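You operate a simulated robot arm through the tools that you are given. There is no shell and no other tool.

The job below is to be done with a simulated robot arm. You get a single attempt, and the scene is never put back.

JOB
Power up board 2, light the wall lamp and start the air unit.
Fine: main switch, breaker, wall lamp and socket 6 on, start pressed; socket 7 stays off; leave the two padlocks under board 2 and the main switch of board 1 alone.
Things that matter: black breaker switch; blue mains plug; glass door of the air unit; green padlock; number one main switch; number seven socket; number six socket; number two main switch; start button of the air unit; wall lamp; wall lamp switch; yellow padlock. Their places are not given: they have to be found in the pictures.

Only the result counts: the job must be done as asked and must still hold three seconds after the hand-in. Knocking over, shifting, dropping, spilling or breaking anything else fails it.

ROBOT AND FRAMES
A 7-joint arm with a two-finger parallel gripper, fixed in place. Base frame: the origin is on the floor under the middle of its stand, x ahead of it, y to its left, z up. Readings come in mm, degrees, newtons and seconds.
It reaches about 1247 mm from its shoulder. Its first joint turns from -132.0 to 132.0 degrees. Payload 3.91 kg.
The TCP is the grasp point between the finger pads, 30 mm short of the fingertips. In the tool frame z runs along the fingers and y along their closing line. Largest opening 110 mm; finger width 20, thickness 10; the body of the gripper, 48 by 112 mm, starts 55 mm behind the TCP.
Orientation is that of the tool frame in the base frame, as [roll, pitch, yaw] about the fixed x, y, z axes, in that order (R = Rz(yaw) Ry(pitch) Rx(roll)). With the fingers straight down and closing along the base's y, the tool's x points along the base's -x, its y along +y and its z along -z.

CONTROLS
- The arm moves only by the tool servo_tool. Its argument "rows" is a list of rows, each an object of numbers (a shift or turn left out is 0, a gripper value left out holds the last): "dx", "dy", "dz": the shift along the tool's x, y, z in mm; "wx", "wy", "wz": the turn, a rotation vector about the tool's x, y, z in degrees; "claw": the finger opening in mm, from 0 to 110. In form: [{"dx": .., "dy": .., "dz": .., "wx": .., "wy": .., "wz": .., "claw": ..}, ...]. A call has 1 to 20 rows; each row shifts and turns the commanded pose from where the row before left it, along the tool's axes as they then stand. Rows are played at 5 a second. More than 50 mm and 8.6 degrees between two rows, or a gripper value outside its range, and nothing of the call is played. A pose out of reach is approached as far as the arm can. The call stops where the force on the tool passes 40 N (or 10 N more than at its start, if that is more) or the arm is blocked; 0.2 s more then pass. Each finger travels about 108 mm/s and halts on what it meets, pressing with about 36 N; the grip force reading is that of the motor and also rises with nothing between the fingers. The clock runs only during rows and for 0.2 s after the last one: add rows that do not move to give the fingers time. It gives the time, the measured TCP pose, the force on the tool (base axes), the opening and the grip force at its end, in the units of the frame above (readings bear some noise), with the torque about the TCP (base axes, N m) and any sound that the robot's microphone picked up.
- Cameras (640 x 400 px; columns grow to the right, rows downward): "scene" is fixed at [51.5, 500.1, 1710.1]; the picture's right is [-0.28, -0.96, 0.00], its down [-0.37, 0.11, -0.92] and it looks along [0.89, -0.26, -0.38] (base axes); focal length 339 px, centre (320, 200). "wrist" rides on the gripper at [72, 17, -103] in the tool frame; the picture's right is [-0.23, 0.97, 0.00], its down [-0.76, -0.18, -0.62] and it looks along [-0.61, -0.14, 0.78] (tool axes); focal length 222 px, centre (320, 200).
- get_image(camera): a new picture of that camera. No time passes.
- probe_pixels(camera, pixels): for up to 12 pixels [column, row] of the newest picture of that camera ("zoom" is the newest enlarged one), the place [x, y, z] in the base frame of the surface seen there, good to about 3 mm. No time passes.
- zoom(camera, box): a new picture of the part [left, top, right, bottom] of that camera's present view, enlarged. No time passes.
- hand_in(): hands the job in; it is judged then, once.

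Leave the gripper open and the arm clear of the work at the hand-in unless told otherwise.

The tools are called after "Request:" by a JSON object that holds its "method" and its "body". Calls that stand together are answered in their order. servo_tool: Moves the arm, as the interface text tells. Its arguments: {"type":"object","properties":{"rows":{"type":"array","items":{"type":"object","properties":{"dx":{"type":"number"},"dy":{"type":"number"},"dz":{"type":"number"},"wx":{"type":"number"},"wy":{"type":"number"},"wz":{"type":"number"},"claw":{"type":"number"}}}}},"required":["rows"]} The other tools are called the same way: get_image (camera) takes a picture; probe_pixels (camera, pixels) gives the place of the surface under pixels of a picture; zoom (camera, box) takes an enlarged picture of a part of a camera's view; hand_in () hands the job in.

At the start:

```text
time: 0.0
position: [554.6, 217.0, 1509.6]
orientation: [-180.0, 0.0, 180.0]
force: [0.5, -0.6, 1.0]
moment: [0.03, 0.01, -0.01]
opening: 110.0
grip_force: 0.0
```

scene: 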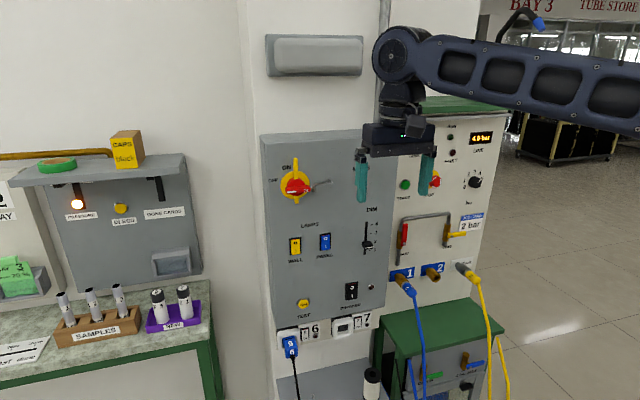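
wrist: 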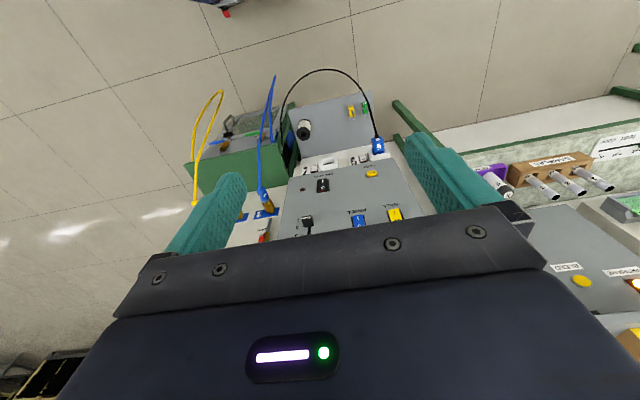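

I see a grey board with a red/yellow rotary switch near (295,187), lamp switches near (295,245) and (325,241), a black breaker near (351,290), and sockets 6 and 7 near (290,335) and (343,326). To the right is another panel with a second red switch. I'll zoom in on these to identify them.

Request:
{"method": "zoom", "body": {"camera": "scene", "box": [250, 120, 400, 220]}}

Request:
{"method": "zoom", "body": {"camera": "scene", "box": [250, 210, 400, 310]}}

Request:
{"method": "zoom", "body": {"camera": "scene", "box": [250, 300, 400, 400]}}

Request:
{"method": "zoom", "body": {"camera": "scene", "box": [380, 100, 530, 200]}}

Request:
{"method": "zoom", "body": {"camera": "scene", "box": [380, 190, 530, 290]}}

Request:
{"method": "zoom", "body": {"camera": "scene", "box": [370, 290, 520, 400]}}

```text
4.00 times, centred on (325, 170) of scene
```

zoom: 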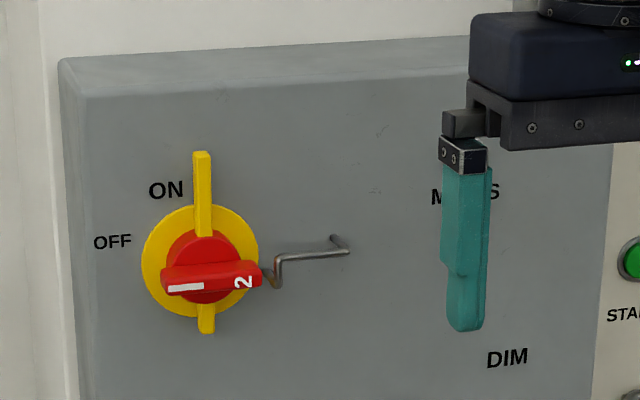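

```text
4.00 times, centred on (325, 260) of scene
```

zoom: 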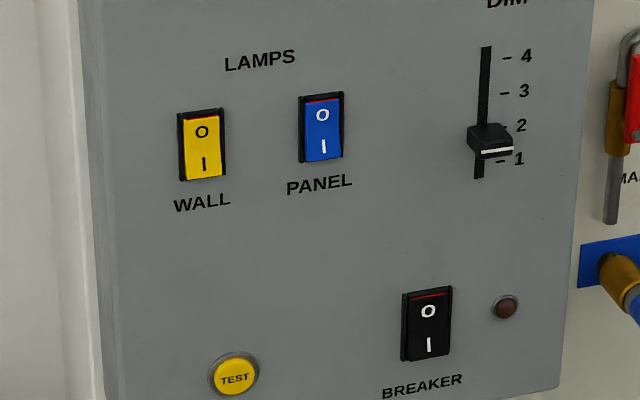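

```text
4.00 times, centred on (325, 350) of scene
```

zoom: 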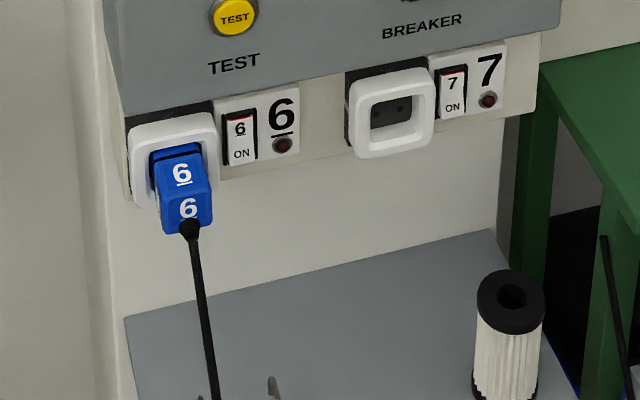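

```text
4.00 times, centred on (455, 150) of scene
```

zoom: 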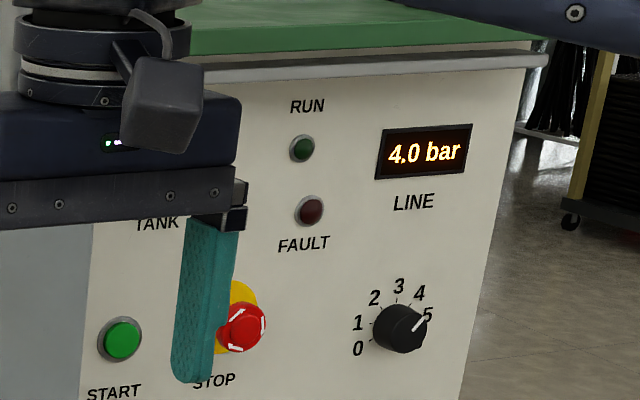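

```text
4.00 times, centred on (455, 240) of scene
```

zoom: 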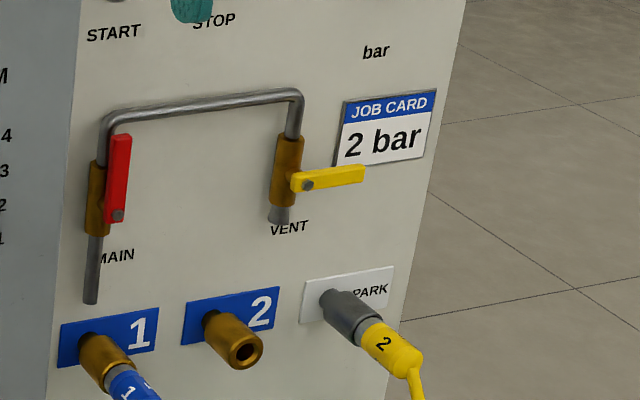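

```text
3.64 times, centred on (445, 345) of scene
```

zoom: 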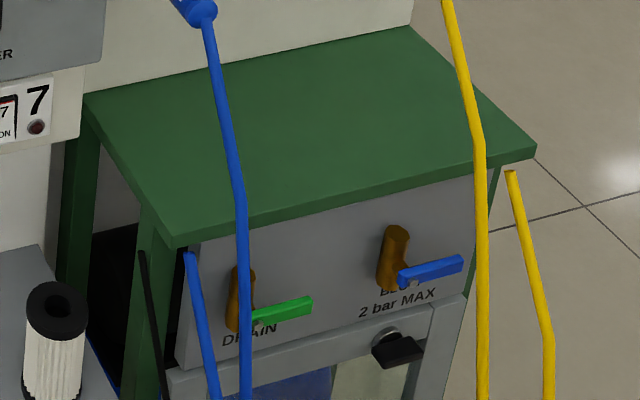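

Board 2's main switch is at OFF (red handle horizontal), with a bent metal rod ending beside it. Breaker, wall switch and socket 6 are all off. The gripper hides part of the air unit, so next I'll zoom on the left part, the upper lamp and the wrist view.

Request:
{"method": "zoom", "body": {"camera": "scene", "box": [0, 120, 210, 260]}}

Request:
{"method": "zoom", "body": {"camera": "scene", "box": [250, 20, 400, 120]}}

Request:
{"method": "zoom", "body": {"camera": "scene", "box": [265, 155, 340, 205]}}

Request:
{"method": "zoom", "body": {"camera": "wrist", "box": [230, 60, 430, 185]}}

Request:
{"method": "zoom", "body": {"camera": "wrist", "box": [230, 140, 430, 265]}}

Request:
{"method": "zoom", "body": {"camera": "wrist", "box": [150, 60, 300, 154]}}

Request:
{"method": "zoom", "body": {"camera": "scene", "box": [380, 330, 490, 400]}}

```text
2.86 times, centred on (105, 190) of scene
```

zoom: 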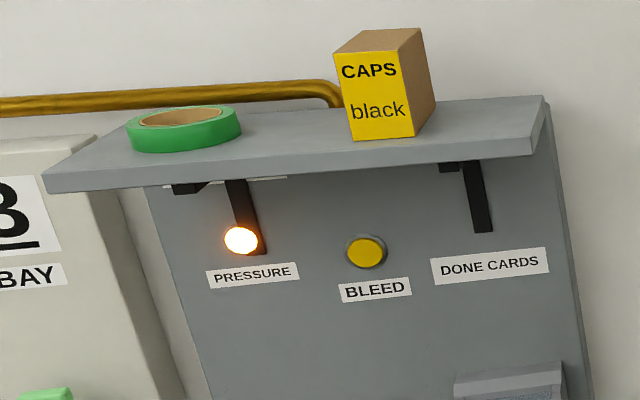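

```text
4.00 times, centred on (325, 70) of scene
```

zoom: 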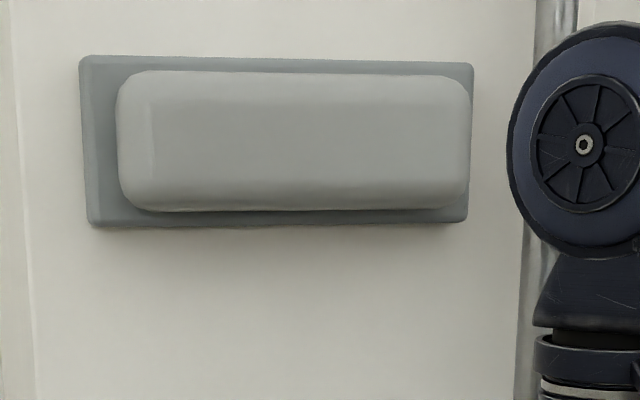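

```text
8.00 times, centred on (302, 180) of scene
```

zoom: 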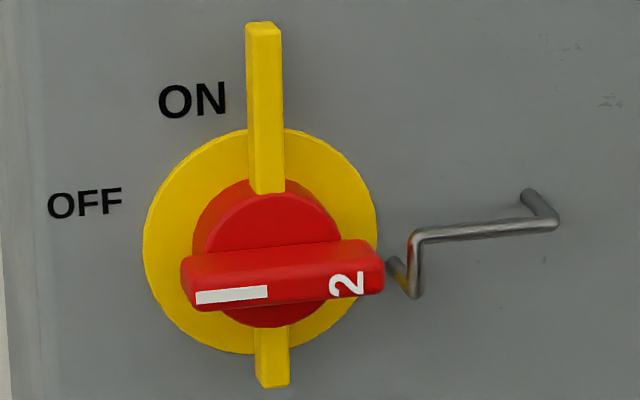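

```text
3.20 times, centred on (330, 122) of wrist
```

zoom: 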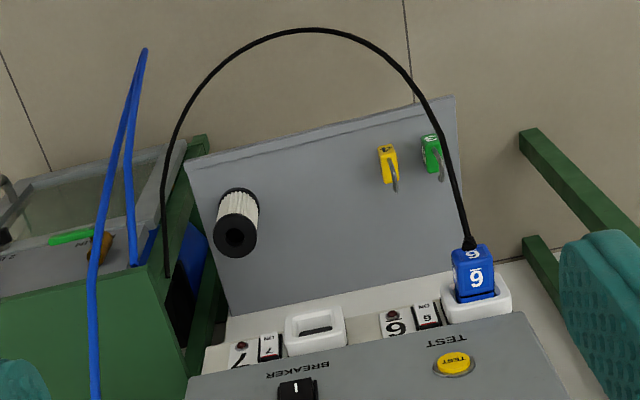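

```text
3.20 times, centred on (330, 202) of wrist
```

zoom: 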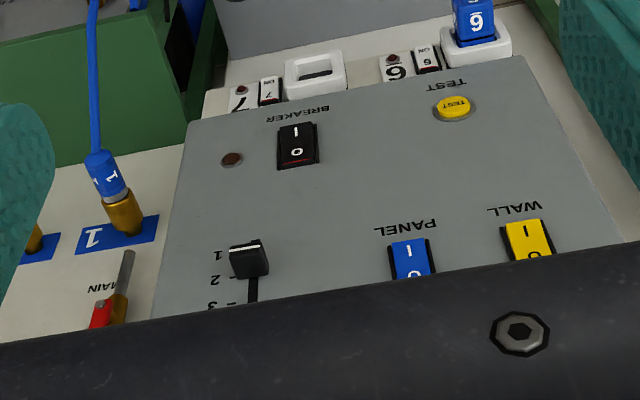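

```text
4.26 times, centred on (225, 107) of wrist
```

zoom: 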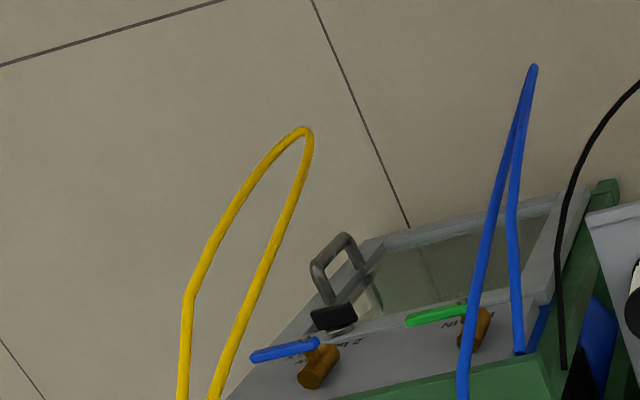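

```text
5.71 times, centred on (435, 365) of scene
```

zoom: 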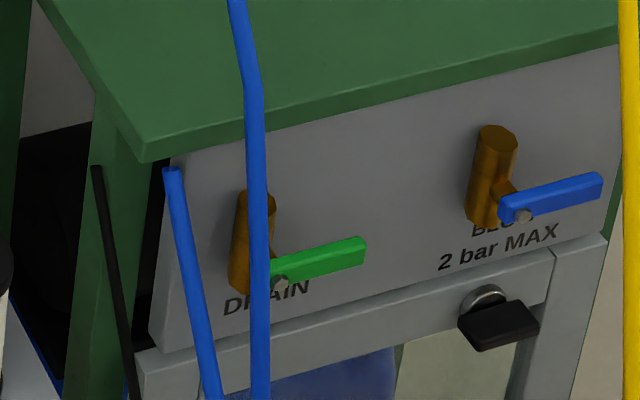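

I'll probe the positions of the key features: the main switch handle, rod, switches, sockets, start button and the small cabinet's door.

Request:
{"method": "get_image", "body": {"camera": "scene"}}

Request:
{"method": "probe_pixels", "body": {"camera": "scene", "pixels": [[290, 191], [310, 187], [295, 170], [300, 205], [329, 180], [316, 190], [295, 241], [296, 252], [325, 237], [326, 247], [356, 287], [357, 297]]}}

Request:
{"method": "probe_pixels", "body": {"camera": "scene", "pixels": [[310, 331], [310, 338], [321, 336], [363, 319], [363, 326], [293, 343], [297, 352], [272, 340], [405, 185], [440, 182], [370, 260], [304, 304]]}}

Request:
{"method": "probe_pixels", "body": {"camera": "scene", "pixels": [[280, 160], [380, 200], [270, 280], [380, 290], [330, 215], [400, 310], [430, 340], [480, 340], [410, 200], [470, 160], [370, 370], [318, 50]]}}

```text
taken
```

scene: 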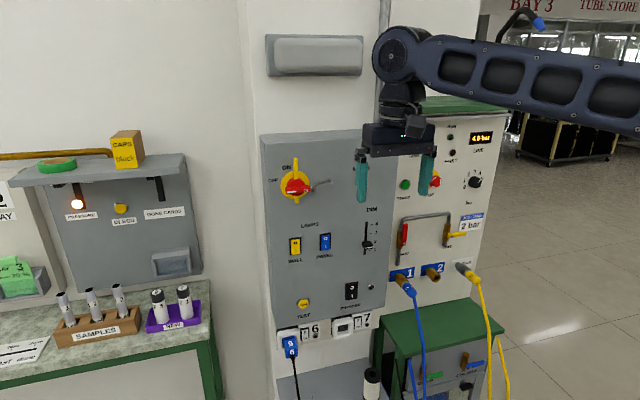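

```text
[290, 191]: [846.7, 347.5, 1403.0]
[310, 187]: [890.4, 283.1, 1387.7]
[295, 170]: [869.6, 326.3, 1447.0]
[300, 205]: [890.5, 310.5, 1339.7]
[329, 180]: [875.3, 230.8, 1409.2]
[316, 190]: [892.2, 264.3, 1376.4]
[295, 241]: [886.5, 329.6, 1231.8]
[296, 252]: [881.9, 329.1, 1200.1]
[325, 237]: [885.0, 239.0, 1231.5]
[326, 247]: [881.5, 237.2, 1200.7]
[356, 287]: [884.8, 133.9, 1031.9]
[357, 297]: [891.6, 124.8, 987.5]
```

```text
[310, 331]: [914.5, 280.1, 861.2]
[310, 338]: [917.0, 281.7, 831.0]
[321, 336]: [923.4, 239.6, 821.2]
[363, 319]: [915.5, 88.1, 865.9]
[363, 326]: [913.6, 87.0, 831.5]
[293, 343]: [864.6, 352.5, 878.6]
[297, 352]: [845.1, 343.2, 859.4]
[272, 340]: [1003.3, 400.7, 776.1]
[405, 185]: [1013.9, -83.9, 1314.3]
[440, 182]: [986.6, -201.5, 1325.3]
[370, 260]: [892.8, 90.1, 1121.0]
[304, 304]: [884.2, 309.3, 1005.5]
```

```text
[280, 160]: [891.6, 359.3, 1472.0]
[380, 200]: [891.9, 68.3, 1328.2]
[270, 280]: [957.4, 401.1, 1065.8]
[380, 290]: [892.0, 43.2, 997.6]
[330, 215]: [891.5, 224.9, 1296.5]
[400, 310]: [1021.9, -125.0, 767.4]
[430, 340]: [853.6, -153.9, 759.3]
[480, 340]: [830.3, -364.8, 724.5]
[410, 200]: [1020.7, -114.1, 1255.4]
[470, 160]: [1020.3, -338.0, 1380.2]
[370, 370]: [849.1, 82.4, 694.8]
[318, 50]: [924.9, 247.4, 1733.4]
```

The board face is at x≈891 and everything on it faces -x. I'll turn the tool so the fingers point towards +x by turning about tool y, with the TCP held well back from the board. Then I'll look with the wrist camera.

Request:
{"method": "servo_tool", "body": {"rows": [{"wy": -8.5}, {"wy": -8.5}, {"wy": -8.5}, {"wy": -8.5}, {"wy": -8.5}]}}

Request:
{"method": "get_image", "body": {"camera": "wrist"}}

Request:
{"method": "get_image", "body": {"camera": "scene"}}

```text
time: 1.2
position: [555.6, 216.6, 1509.2]
orientation: [-179.9, 42.5, 179.8]
force: [0.6, -0.3, -0.4]
moment: [0.0, -0.04, -0.02]
opening: 109.9
grip_force: 0.0
```

```text
taken
```

wrist: 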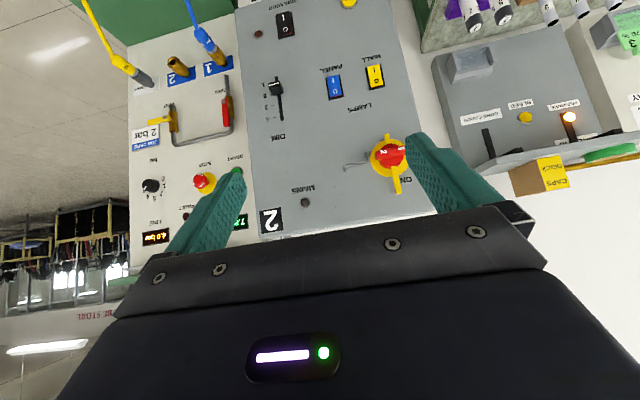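

```text
taken
```

scene: 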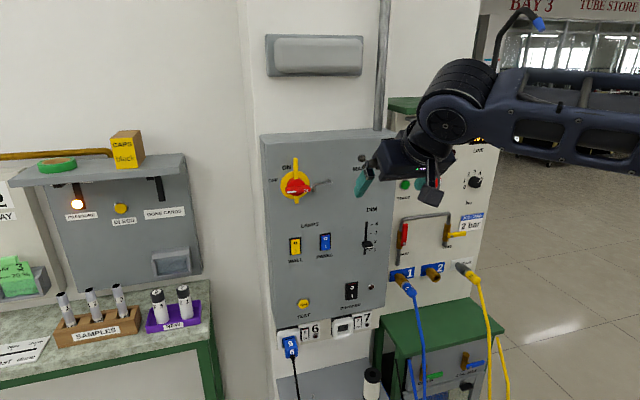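

The turn works and there is no contact. I'll zoom in the wrist picture on the main switch near (390,155), the air unit near (190,150) and the label near (270,220).

Request:
{"method": "zoom", "body": {"camera": "wrist", "box": [330, 120, 430, 200]}}

Request:
{"method": "zoom", "body": {"camera": "wrist", "box": [120, 150, 280, 250]}}

Request:
{"method": "zoom", "body": {"camera": "scene", "box": [380, 90, 500, 210]}}

```text
5.00 times, centred on (380, 160) of wrist
```

zoom: 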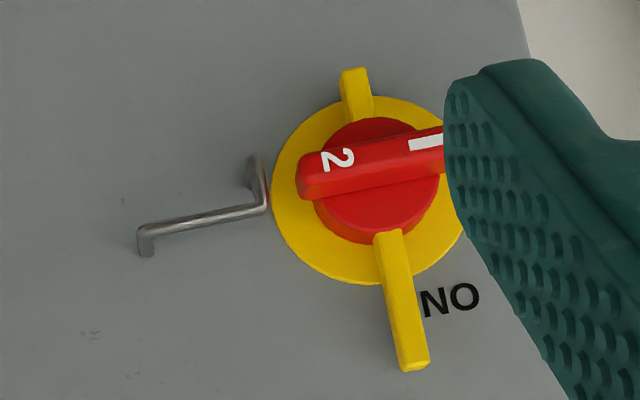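

```text
4.00 times, centred on (200, 200) of wrist
```

zoom: 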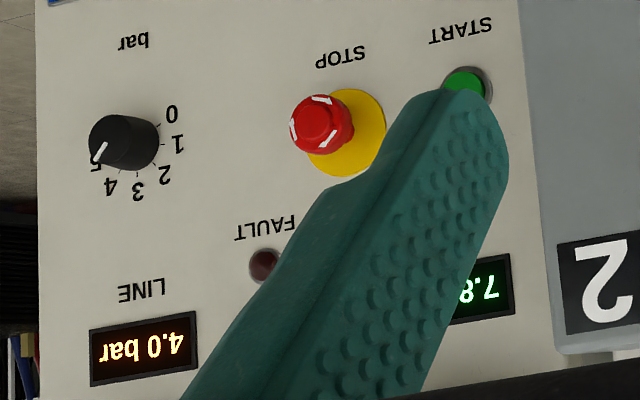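

```text
3.33 times, centred on (440, 150) of scene
```

zoom: 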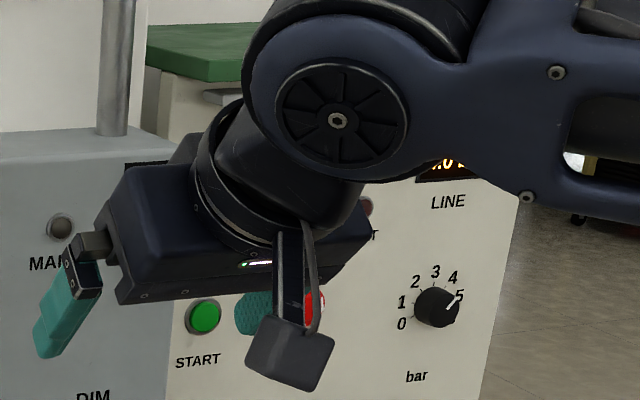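

The handle grip area, yellow bar and bent rod are now clear. The air unit has START (green), STOP (red mushroom on yellow), a tank reading of 7.8 and line 4.0 bar. I'll finish the turn to horizontal and back off slightly along tool z.

Request:
{"method": "servo_tool", "body": {"rows": [{"wy": -8.5}, {"wy": -8.5}, {"wy": -8.5}, {"wy": -8.5}, {"wy": -8.5}, {"wy": -5}]}}

Request:
{"method": "get_image", "body": {"camera": "wrist"}}

Request:
{"method": "get_image", "body": {"camera": "scene"}}

```text
time: 2.6
position: [557.2, 214.9, 1508.1]
orientation: [155.2, 89.8, 155.1]
force: [0.9, -1.6, -1.1]
moment: [-0.04, -0.04, 0.18]
opening: 110.0
grip_force: 0.1
```

```text
taken
```

wrist: 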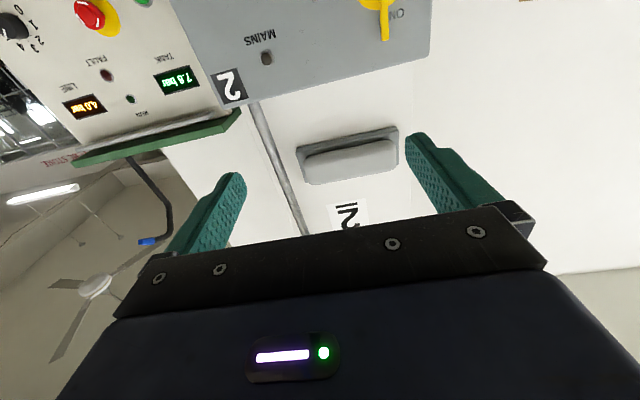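

```text
taken
```

scene: 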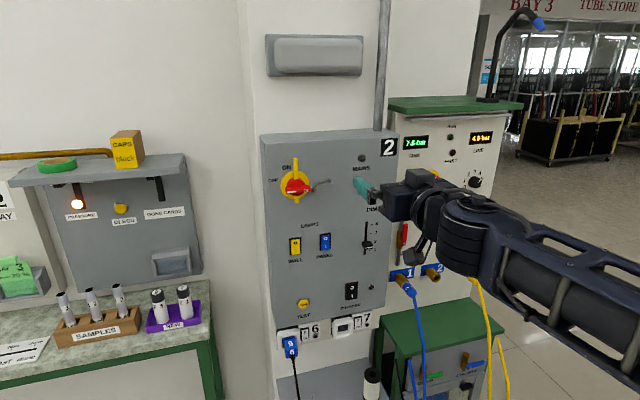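

The tool now points along +x and tool x points down. I'll lower it about 300 mm, staying at x≈557, so the wrist camera looks up at the board face.

Request:
{"method": "servo_tool", "body": {"rows": [{"dx": 50}, {"dx": 50}, {"dx": 50}, {"dx": 50}, {"dx": 50}, {"dx": 50}]}}

Request:
{"method": "get_image", "body": {"camera": "wrist"}}

Request:
{"method": "get_image", "body": {"camera": "scene"}}

```text
time: 4.0
position: [556.3, 216.9, 1210.6]
orientation: [-165.5, 90.0, -165.6]
force: [-0.8, 0.7, 0.2]
moment: [0.0, 0.0, 0.0]
opening: 109.8
grip_force: 0.1
```

```text
taken
```

wrist: 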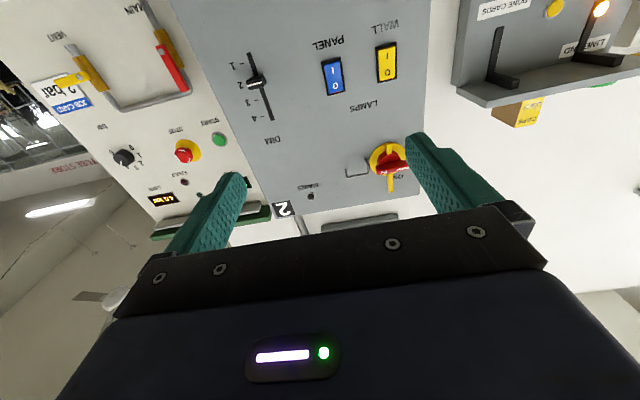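

```text
taken
```

scene: 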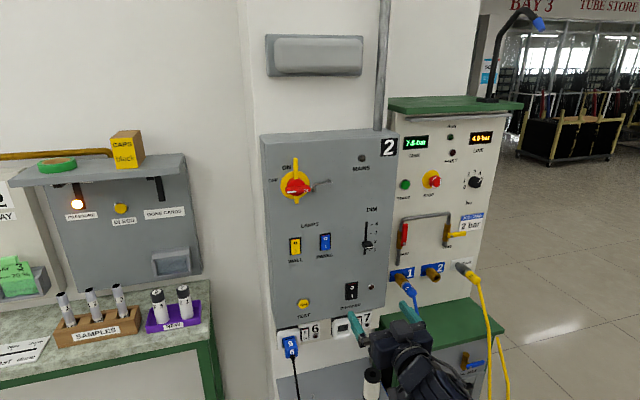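

The scene camera now has a clear view of the air unit. I'll zoom in on it and probe the START button, and look at the main switch from below in the wrist view.

Request:
{"method": "zoom", "body": {"camera": "scene", "box": [385, 90, 525, 180]}}

Request:
{"method": "zoom", "body": {"camera": "scene", "box": [390, 165, 450, 205]}}

Request:
{"method": "probe_pixels", "body": {"camera": "scene", "pixels": [[405, 185], [401, 178], [411, 190], [432, 180], [420, 185], [400, 170], [460, 200], [416, 140], [450, 220], [405, 106], [510, 106], [440, 104]]}}

Request:
{"method": "zoom", "body": {"camera": "wrist", "box": [330, 120, 430, 200]}}

Request:
{"method": "zoom", "body": {"camera": "wrist", "box": [100, 90, 260, 220]}}

```text
4.44 times, centred on (455, 135) of scene
```

zoom: 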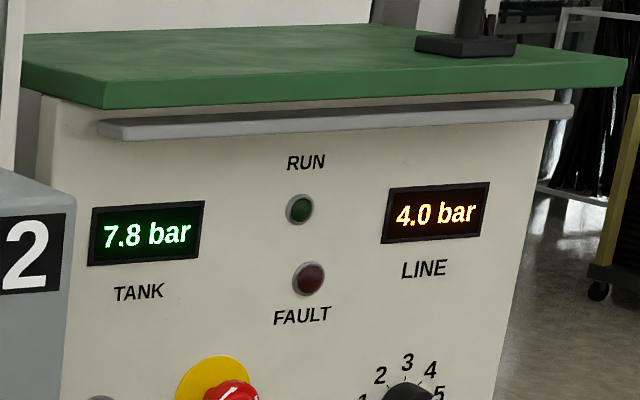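

```text
10.00 times, centred on (420, 185) of scene
```

zoom: 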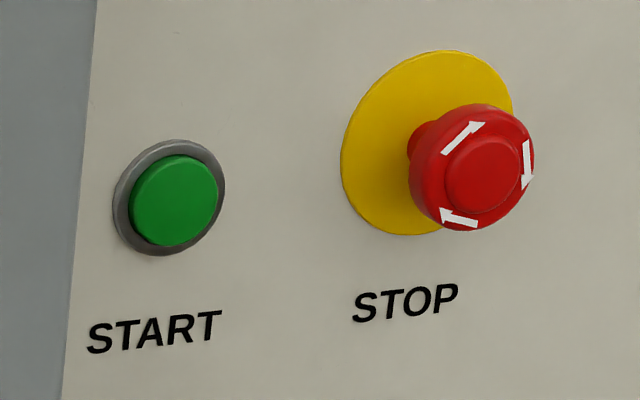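

```text
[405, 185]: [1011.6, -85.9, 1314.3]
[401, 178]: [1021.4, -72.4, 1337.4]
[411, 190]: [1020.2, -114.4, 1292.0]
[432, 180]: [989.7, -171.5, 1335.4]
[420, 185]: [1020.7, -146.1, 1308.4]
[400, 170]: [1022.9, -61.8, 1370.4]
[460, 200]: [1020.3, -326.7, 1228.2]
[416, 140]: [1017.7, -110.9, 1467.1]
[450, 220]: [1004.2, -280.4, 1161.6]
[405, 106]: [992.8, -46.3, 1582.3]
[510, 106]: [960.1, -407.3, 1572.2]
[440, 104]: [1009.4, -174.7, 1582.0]
```

```text
5.00 times, centred on (380, 160) of wrist
```

zoom: 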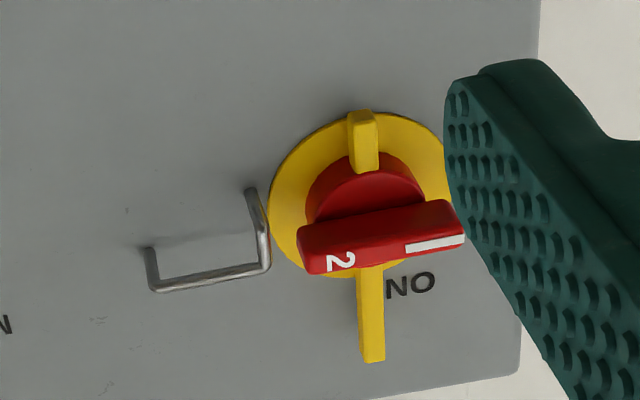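

```text
3.08 times, centred on (180, 155) of wrist
```

zoom: 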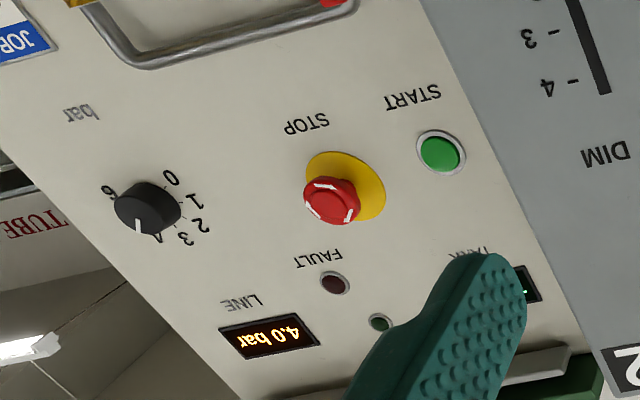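

START is a plain green button at about (1011,-87,1314) with nothing in front of it. I want to see the glass door of the cabinet, the sockets and the padlocks, so I'll tilt the tool 45° down and look.

Request:
{"method": "servo_tool", "body": {"rows": [{"wy": 8.5, "dz": -20}, {"wy": 8.5, "dz": -20}, {"wy": 8.5, "dz": -20}, {"wy": 8.5, "dz": -20}, {"wy": 8.5, "dz": -20}]}}

Request:
{"method": "get_image", "body": {"camera": "wrist"}}

Request:
{"method": "get_image", "body": {"camera": "scene"}}

```text
time: 5.2
position: [459.3, 218.3, 1235.9]
orientation: [-179.9, 47.3, 179.9]
force: [-0.5, 0.0, 0.5]
moment: [-0.01, -0.01, -0.01]
opening: 110.0
grip_force: 0.0
```

```text
taken
```

wrist: 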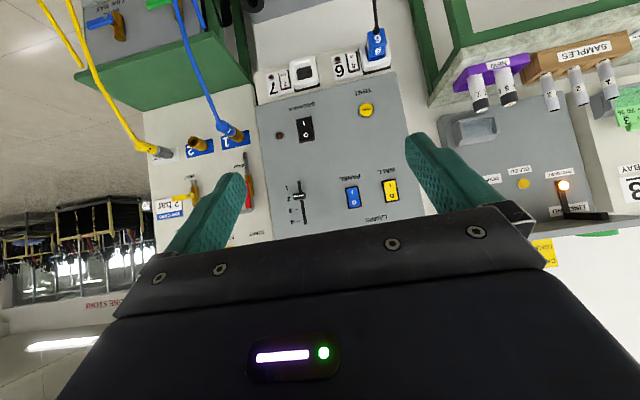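

```text
taken
```

scene: 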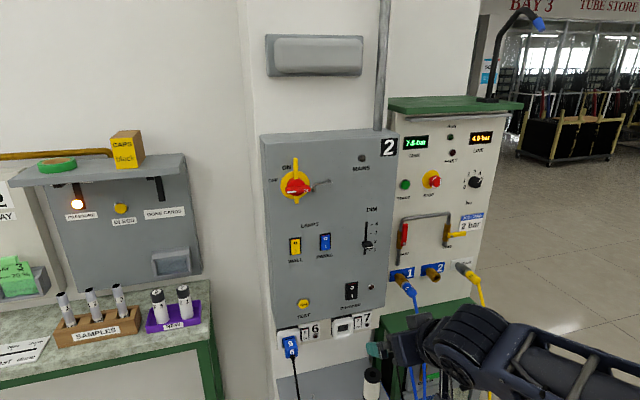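

I'll go about 300 mm lower and some 250 mm to the right, still at x≈460, to see the cabinet and sockets.

Request:
{"method": "servo_tool", "body": {"rows": [{"dx": 33, "dz": 31, "dy": -20}, {"dx": 33, "dz": 31, "dy": -20}, {"dx": 33, "dz": 31, "dy": -20}, {"dx": 33, "dz": 31, "dy": -20}, {"dx": 33, "dz": 31, "dy": -20}, {"dx": 33, "dz": 31, "dy": -20}, {"dy": -45}, {"dy": -45}, {"dy": -45}]}}

Request:
{"method": "get_image", "body": {"camera": "wrist"}}

Request:
{"method": "get_image", "body": {"camera": "scene"}}

```text
time: 7.2
position: [600.9, 102.1, 1049.0]
orientation: [-180.0, 47.5, -180.0]
force: [-0.3, 1.1, 0.1]
moment: [-0.05, -0.01, -0.01]
opening: 110.0
grip_force: 0.0
out of reach, approached as far as the arm can: row 3, 4, 5, 6, 7, 8, 9
```

```text
taken
```

wrist: 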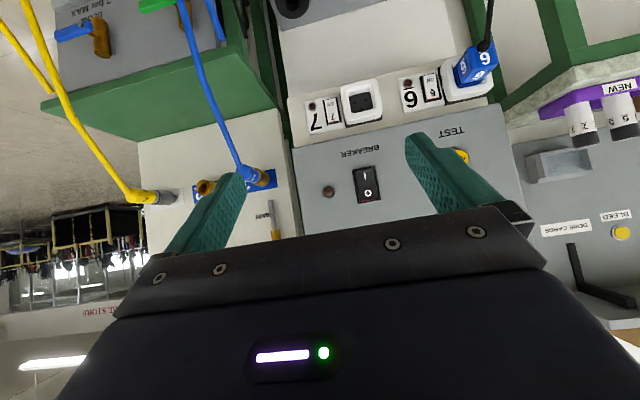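

```text
taken
```

scene: 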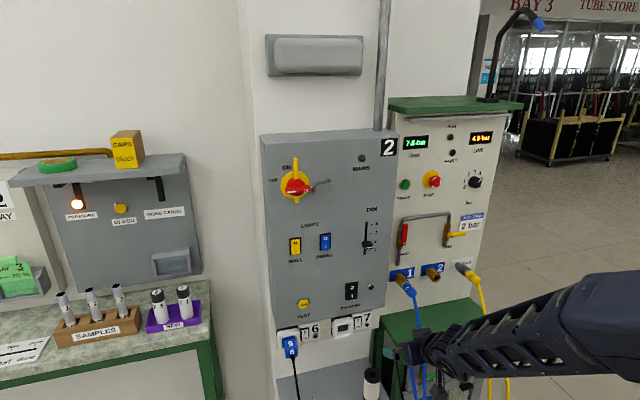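

The arm could not reach that pose and stopped at (601,102,1049). I'll zoom the wrist view for sockets 6 and 7, the plug and the cabinet before moving again.

Request:
{"method": "zoom", "body": {"camera": "wrist", "box": [290, 30, 510, 150]}}

Request:
{"method": "zoom", "body": {"camera": "wrist", "box": [20, 0, 260, 150]}}

Request:
{"method": "zoom", "body": {"camera": "scene", "box": [270, 310, 380, 380]}}

```text
2.91 times, centred on (400, 90) of wrist
```

zoom: 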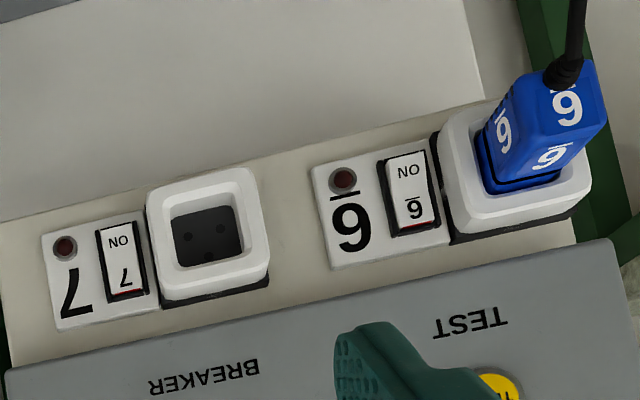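

```text
2.67 times, centred on (140, 75) of wrist
```

zoom: 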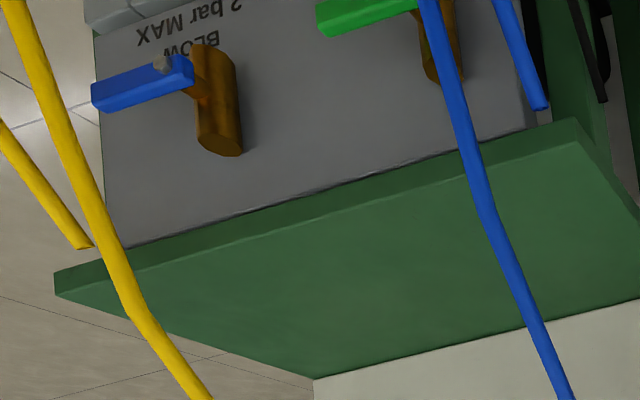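

```text
5.71 times, centred on (325, 345) of scene
```

zoom: 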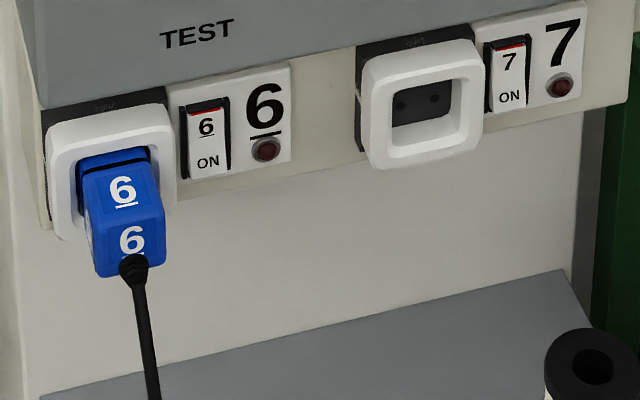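

Socket 6's rocker has "6" on top and "ON" at the bottom, and the blue plug 6 is seated in its socket. Next I'll measure the main switch handle precisely with a zoomed scene picture.

Request:
{"method": "zoom", "body": {"camera": "scene", "box": [272, 155, 336, 210]}}

```text
7.27 times, centred on (304, 182) of scene
```

zoom: 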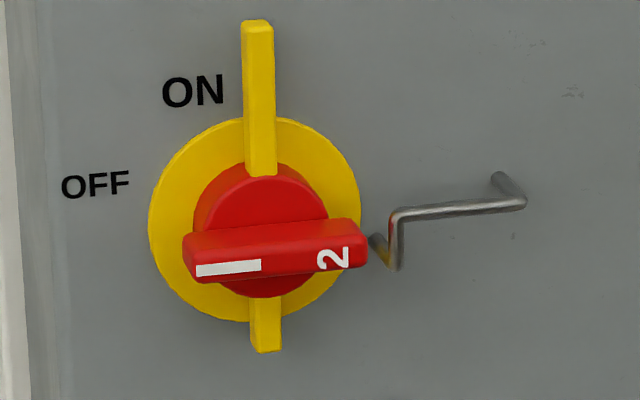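

I'll probe the handle, hub, plate, yellow bar and rod in this zoomed picture.

Request:
{"method": "probe_pixels", "body": {"camera": "zoom", "pixels": [[190, 270], [362, 258], [275, 268], [275, 258], [270, 232], [190, 240], [360, 228], [262, 190], [262, 290], [205, 150], [335, 270], [258, 24]]}}

Request:
{"method": "probe_pixels", "body": {"camera": "zoom", "pixels": [[260, 165], [257, 80], [266, 345], [268, 310], [374, 240], [397, 265], [397, 215], [450, 208], [520, 203], [500, 178], [280, 280], [280, 276]]}}

```text
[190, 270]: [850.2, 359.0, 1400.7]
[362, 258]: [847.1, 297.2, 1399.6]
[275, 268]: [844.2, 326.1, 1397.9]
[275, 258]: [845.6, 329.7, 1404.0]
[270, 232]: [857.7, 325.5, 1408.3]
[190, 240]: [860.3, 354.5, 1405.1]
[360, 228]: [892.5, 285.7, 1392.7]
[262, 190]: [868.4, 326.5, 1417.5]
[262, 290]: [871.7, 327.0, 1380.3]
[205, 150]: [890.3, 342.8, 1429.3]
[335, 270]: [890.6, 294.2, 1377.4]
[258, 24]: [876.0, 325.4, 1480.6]
```

```text
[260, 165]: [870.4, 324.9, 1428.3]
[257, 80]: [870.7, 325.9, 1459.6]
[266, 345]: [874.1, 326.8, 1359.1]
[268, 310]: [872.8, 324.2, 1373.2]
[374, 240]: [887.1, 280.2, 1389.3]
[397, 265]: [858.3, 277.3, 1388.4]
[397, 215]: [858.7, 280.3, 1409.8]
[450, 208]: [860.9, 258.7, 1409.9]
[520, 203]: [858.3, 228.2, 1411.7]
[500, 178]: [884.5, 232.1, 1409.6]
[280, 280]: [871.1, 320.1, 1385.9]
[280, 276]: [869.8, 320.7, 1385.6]
```

The handle is centred at about y=326, z=1400, with its front at x≈846 and about 16 mm thick. The hub and yellow bar begin at x≈869, and the rod at y≈280 clears the swing. After the out-of-reach stop I'll make one small upward move to see where the commanded pose stands.

Request:
{"method": "servo_tool", "body": {"rows": [{"dx": -20, "dz": -19}]}}

```text
time: 7.6
position: [601.1, 99.7, 1077.8]
orientation: [-179.9, 47.5, -180.0]
force: [1.0, 0.6, -0.5]
moment: [-0.01, 0.06, -0.02]
opening: 110.0
grip_force: 0.0
```

The commanded pose follows the measured one. I'll go up about 200 mm, then level the tool to point along +x.

Request:
{"method": "servo_tool", "body": {"rows": [{"dx": -36, "dz": -33}, {"dx": -36, "dz": -33}, {"dx": -36, "dz": -33}, {"dx": -36, "dz": -33}, {"dy": 40}, {"dy": 40}, {"dy": 40}, {"wy": -8.5}, {"wy": -8.5}, {"wy": -8.5}, {"wy": -8.5}, {"wy": -8.5}]}}

Request:
{"method": "get_image", "body": {"camera": "scene"}}

```text
time: 10.2
position: [600.0, 221.1, 1275.8]
orientation: [4.1, 89.9, 4.1]
force: [0.4, -1.0, -0.1]
moment: [-0.01, 0.04, 0.03]
opening: 110.0
grip_force: 0.0
```

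```text
taken
```

scene: 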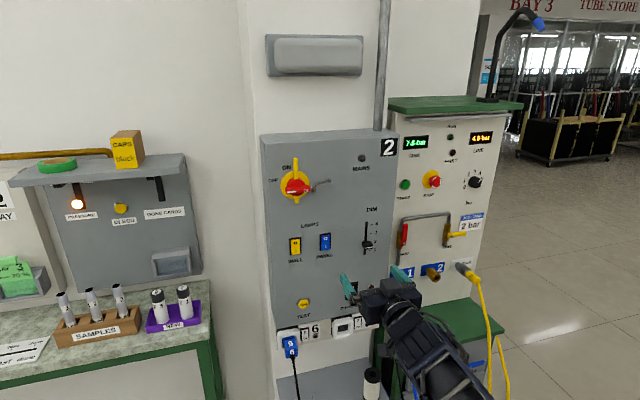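

The tool is level. I'll move to a stand-off in front of the main switch at about (720,326,1400). Then I'll turn -90° about tool z so the fingers close vertically, and narrow the opening to 60.

Request:
{"method": "servo_tool", "body": {"rows": [{"dx": -41.4, "dy": 35}, {"dx": -41.4, "dy": 35}, {"dx": -41.4, "dy": 35}, {"dz": 40}, {"dz": 40}, {"dz": 40, "claw": 60}, {"wz": -8.5}, {"wz": -8.5}, {"wz": -8.5}, {"wz": -8.5}, {"wz": -8.5}, {"wz": -8.5}, {"wz": -8.5}, {"wz": -8.5}, {"wz": -8.5}, {"wz": -8.5}, {"wz": -5}]}}

Request:
{"method": "get_image", "body": {"camera": "wrist"}}

Request:
{"method": "get_image", "body": {"camera": "scene"}}

```text
refused: row 1 steps farther than a row can; nothing moved
```

```text
taken
```

wrist: 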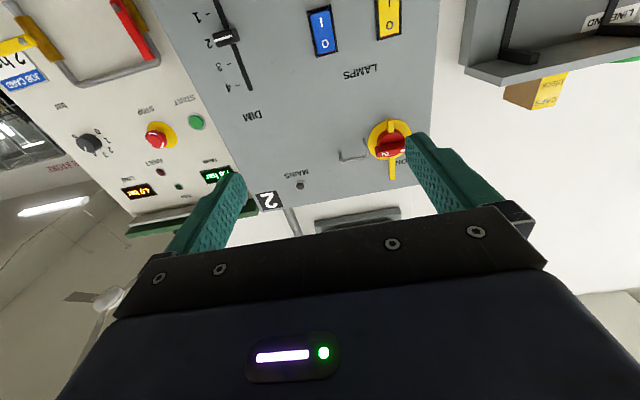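

```text
taken
```

scene: 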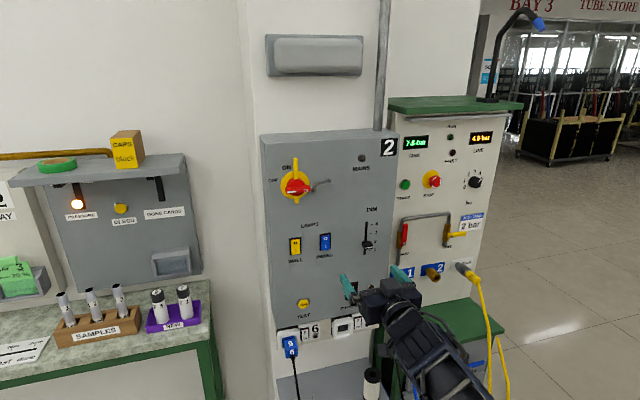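

The combined step was just over 50 mm, so nothing moved. I'll split it into smaller rows.

Request:
{"method": "servo_tool", "body": {"rows": [{"dx": -31, "dy": 26.2}, {"dx": -31, "dy": 26.2}, {"dx": -31, "dy": 26.2}, {"dx": -31, "dy": 26.2}, {"dz": 40}, {"dz": 40}, {"dz": 40, "claw": 60}, {"wz": -8.5}, {"wz": -8.5}, {"wz": -8.5}, {"wz": -8.5}, {"wz": -8.5}, {"wz": -8.5}, {"wz": -8.5}, {"wz": -8.5}, {"wz": -8.5}, {"wz": -8.5}, {"wz": -5}]}}

Request:
{"method": "get_image", "body": {"camera": "wrist"}}

Request:
{"method": "get_image", "body": {"camera": "scene"}}

```text
time: 14.0
position: [719.7, 327.1, 1400.9]
orientation: [-90.0, -0.2, -90.0]
force: [-0.8, -0.3, -0.5]
moment: [-0.01, 0.01, 0.01]
opening: 59.7
grip_force: 0.0
```

```text
taken
```

wrist: 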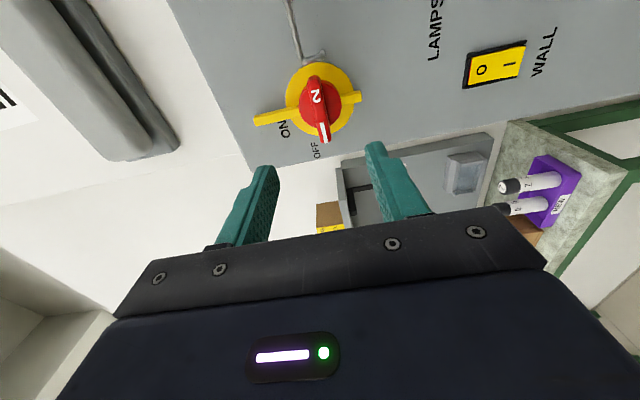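

```text
taken
```

scene: 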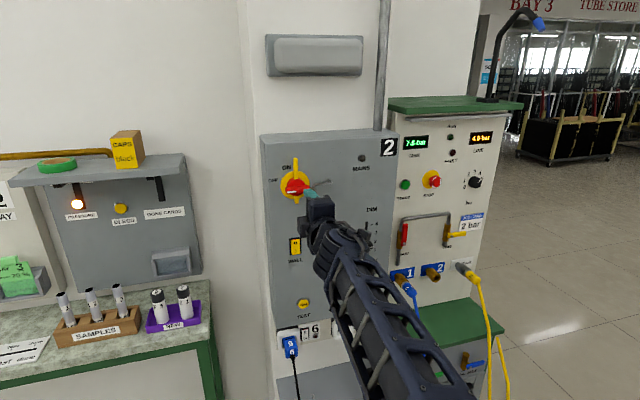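

The tool is at (720,327,1401) with the fingers above and below the handle line. I'll check the handle from the wrist view at (315,110) before advancing.

Request:
{"method": "zoom", "body": {"camera": "wrist", "box": [240, 45, 400, 145]}}

Request:
{"method": "probe_pixels", "body": {"camera": "wrist", "pixels": [[314, 82], [321, 138], [324, 120], [308, 100], [331, 100], [318, 100], [265, 118], [357, 97]]}}

```text
4.00 times, centred on (320, 95) of wrist
```

zoom: 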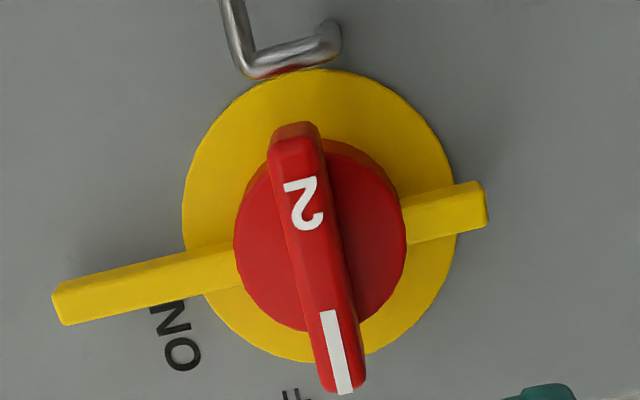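

```text
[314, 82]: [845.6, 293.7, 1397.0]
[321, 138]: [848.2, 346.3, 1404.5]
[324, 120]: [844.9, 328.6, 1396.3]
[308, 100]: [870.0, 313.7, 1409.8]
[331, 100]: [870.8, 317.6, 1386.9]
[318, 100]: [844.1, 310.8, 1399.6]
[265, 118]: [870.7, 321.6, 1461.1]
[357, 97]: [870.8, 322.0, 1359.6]
```

The handle is square to the yellow bar and centred on y≈326, z≈1400, matching the TCP. I'll advance 112 mm to put the tips at x≈862, short of the hub and bar at 870.

Request:
{"method": "servo_tool", "body": {"rows": [{"dz": 30}, {"dz": 30}, {"dz": 25}, {"dz": 17}, {"dz": 10}]}}

Request:
{"method": "get_image", "body": {"camera": "wrist"}}

Request:
{"method": "get_image", "body": {"camera": "scene"}}

```text
time: 15.2
position: [832.7, 328.1, 1398.9]
orientation: [-90.0, -0.1, -90.0]
force: [-0.1, -0.2, 0.0]
moment: [-0.01, -0.02, 0.0]
opening: 59.9
grip_force: 0.0
```

```text
taken
```

wrist: 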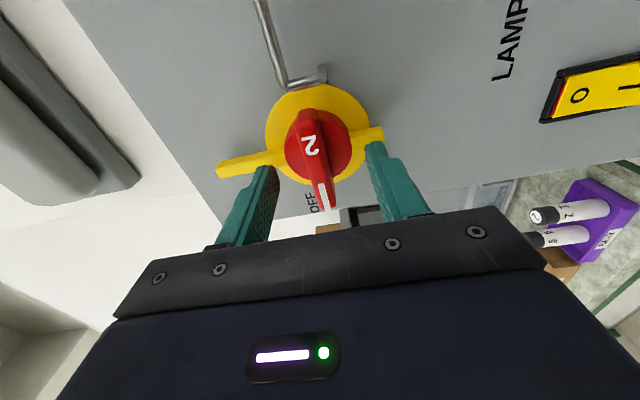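

```text
taken
```

scene: 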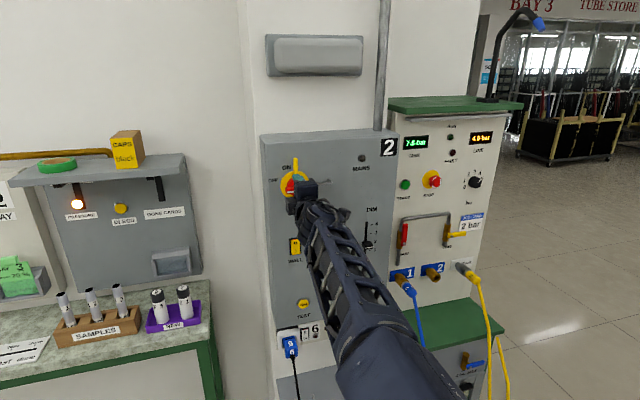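

The fingers straddle the handle with no contact. I'll close them on it and wait a few rows.

Request:
{"method": "servo_tool", "body": {"rows": [{"claw": 30}, {"claw": 10}, {"claw": 10}, {"claw": 10}]}}

Request:
{"method": "get_image", "body": {"camera": "wrist"}}

```text
time: 16.2
position: [832.7, 328.5, 1399.8]
orientation: [-90.1, 0.1, -90.1]
force: [7.6, 2.5, 11.3]
moment: [-0.07, -0.11, -0.11]
opening: 12.9
grip_force: 44.8
```

```text
taken
```

wrist: 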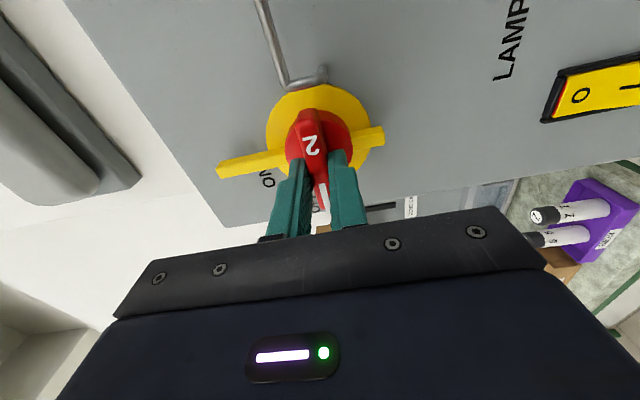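

The handle is gripped (opening 12.9 mm). I'll turn it clockwise as seen from the front, with +wz in small steps, 45° first.

Request:
{"method": "servo_tool", "body": {"rows": [{"wz": 5}, {"wz": 5}, {"wz": 5}, {"wz": 5}, {"wz": 5}, {"wz": 5}, {"wz": 5}, {"wz": 5}, {"wz": 5}]}}

Request:
{"method": "get_image", "body": {"camera": "wrist"}}

```text
time: 18.2
position: [832.8, 324.6, 1399.8]
orientation: [-90.0, 45.2, -90.3]
force: [0.1, -8.0, 3.9]
moment: [-0.07, -0.01, -0.1]
opening: 14.5
grip_force: 4.6
```

```text
taken
```

wrist: 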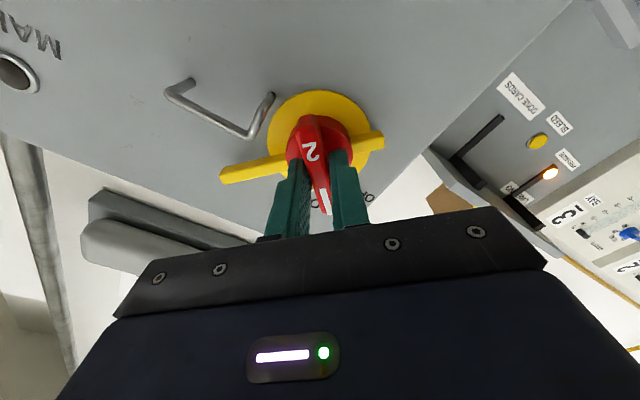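

The handle is turning with the gripper, now at 45°, and the yellow bar turns with it. The rod stands in front of the bar's plane, so I'll continue in smaller steps, keep the grip tight and watch the force.

Request:
{"method": "servo_tool", "body": {"rows": [{"claw": 5}, {"wz": 5}, {"wz": 5}, {"wz": 5}, {"wz": 5}, {"wz": 5}]}}

Request:
{"method": "get_image", "body": {"camera": "wrist"}}

Request:
{"method": "zoom", "body": {"camera": "wrist", "box": [150, 60, 400, 220]}}

```text
time: 19.6
position: [831.6, 325.2, 1399.9]
orientation: [-90.0, 70.1, -90.1]
force: [16.6, -19.9, 2.7]
moment: [-0.03, -0.78, 0.0]
opening: 12.6
grip_force: 44.7
```

```text
taken
```

wrist: 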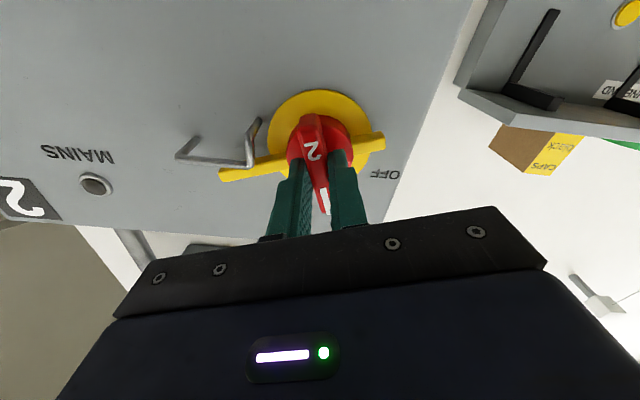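

```text
2.50 times, centred on (275, 140) of wrist
```

zoom: 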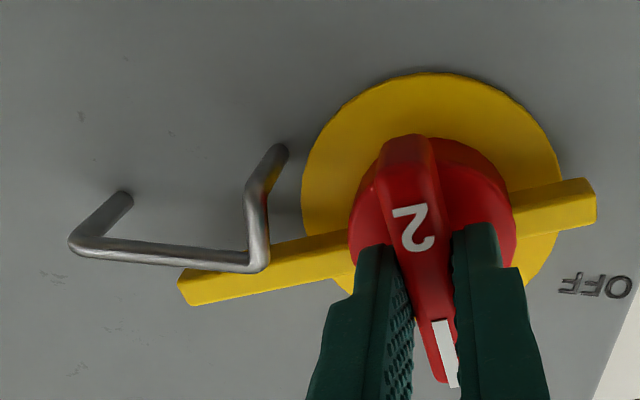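

At 70° the bar is passing behind the rod and the side force is about 20 N along -y. I'll ease the tool slightly along -tool y and turn the last 20°.

Request:
{"method": "servo_tool", "body": {"rows": [{"dy": -1.0}, {"wz": 4}, {"wz": 4}, {"wz": 4}, {"wz": 4}, {"wz": 4}]}}

Request:
{"method": "zoom", "body": {"camera": "wrist", "box": [100, 60, 400, 240]}}

```text
time: 21.0
position: [832.7, 325.1, 1400.3]
orientation: [147.6, 89.9, 147.6]
force: [19.1, -16.2, -7.3]
moment: [-0.1, -0.37, -0.2]
opening: 12.9
grip_force: 44.9
```

```text
2.13 times, centred on (250, 150) of wrist
```

zoom: 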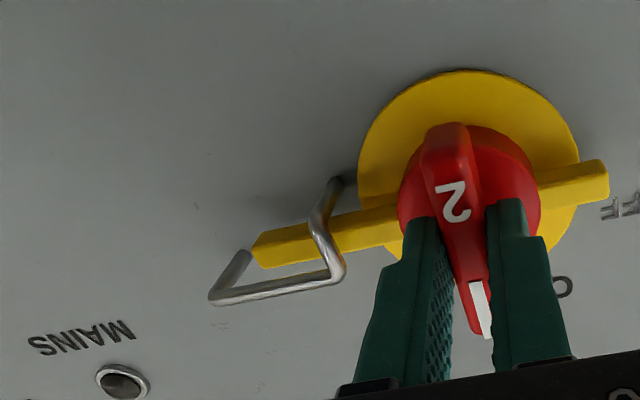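

The handle is at 90° by the tool, but the MAINS lamp at about (125,385) in the zoom is dark. I'll turn a few more degrees to be sure it reaches its end position.

Request:
{"method": "servo_tool", "body": {"rows": [{"wz": 2}, {"wz": 2}, {}]}}

Request:
{"method": "zoom", "body": {"camera": "wrist", "box": [100, 60, 400, 240]}}

Request:
{"method": "get_image", "body": {"camera": "scene"}}

```text
time: 21.8
position: [833.3, 324.8, 1400.5]
orientation: [90.6, 85.9, 90.7]
force: [6.6, -23.4, -5.7]
moment: [-1.03, 0.35, -0.42]
opening: 13.9
grip_force: 45.3
```

```text
2.13 times, centred on (250, 150) of wrist
```

zoom: 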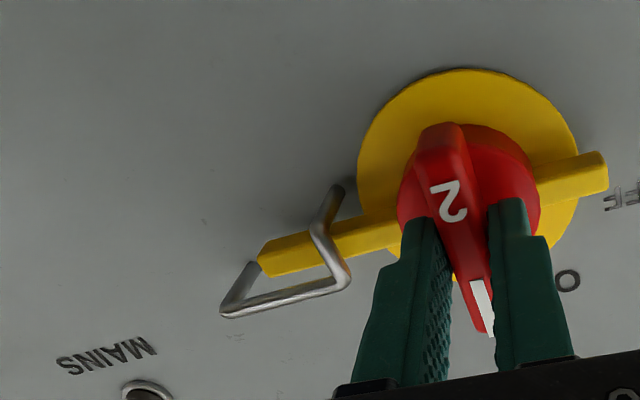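

```text
taken
```

scene: 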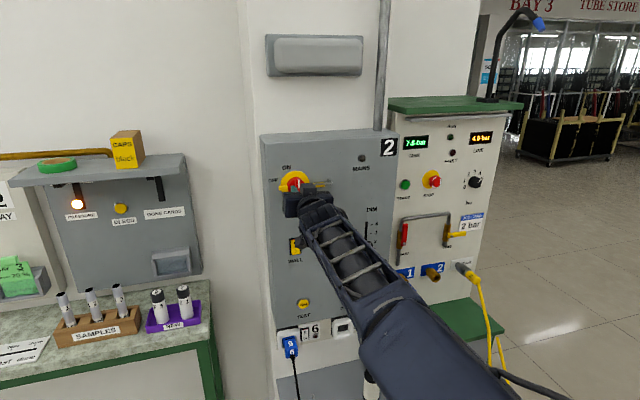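

The torque about x rose to about 1 N·m, so the handle is at its end stop. I'll turn back the 4° of overshoot, open to 40 mm and check that the handle stays.

Request:
{"method": "servo_tool", "body": {"rows": [{"wz": -3}, {"claw": 40}, {"claw": 40}, {}]}}

Request:
{"method": "zoom", "body": {"camera": "wrist", "box": [100, 60, 400, 240]}}

```text
time: 22.8
position: [832.0, 325.8, 1400.8]
orientation: [89.5, 89.0, 89.5]
force: [0.2, 0.1, 0.8]
moment: [-0.01, 0.01, 0.0]
opening: 40.1
grip_force: 0.1
```

```text
2.13 times, centred on (250, 150) of wrist
```

zoom: 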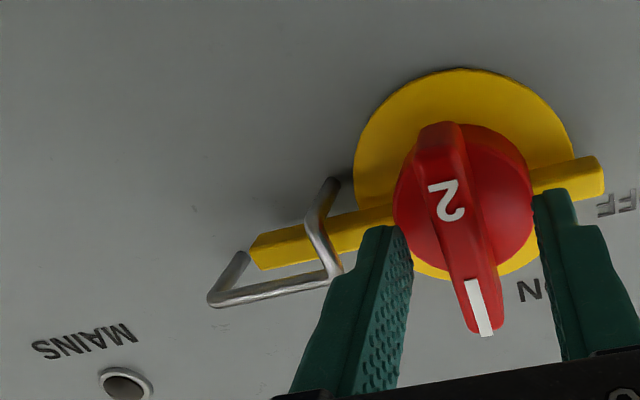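

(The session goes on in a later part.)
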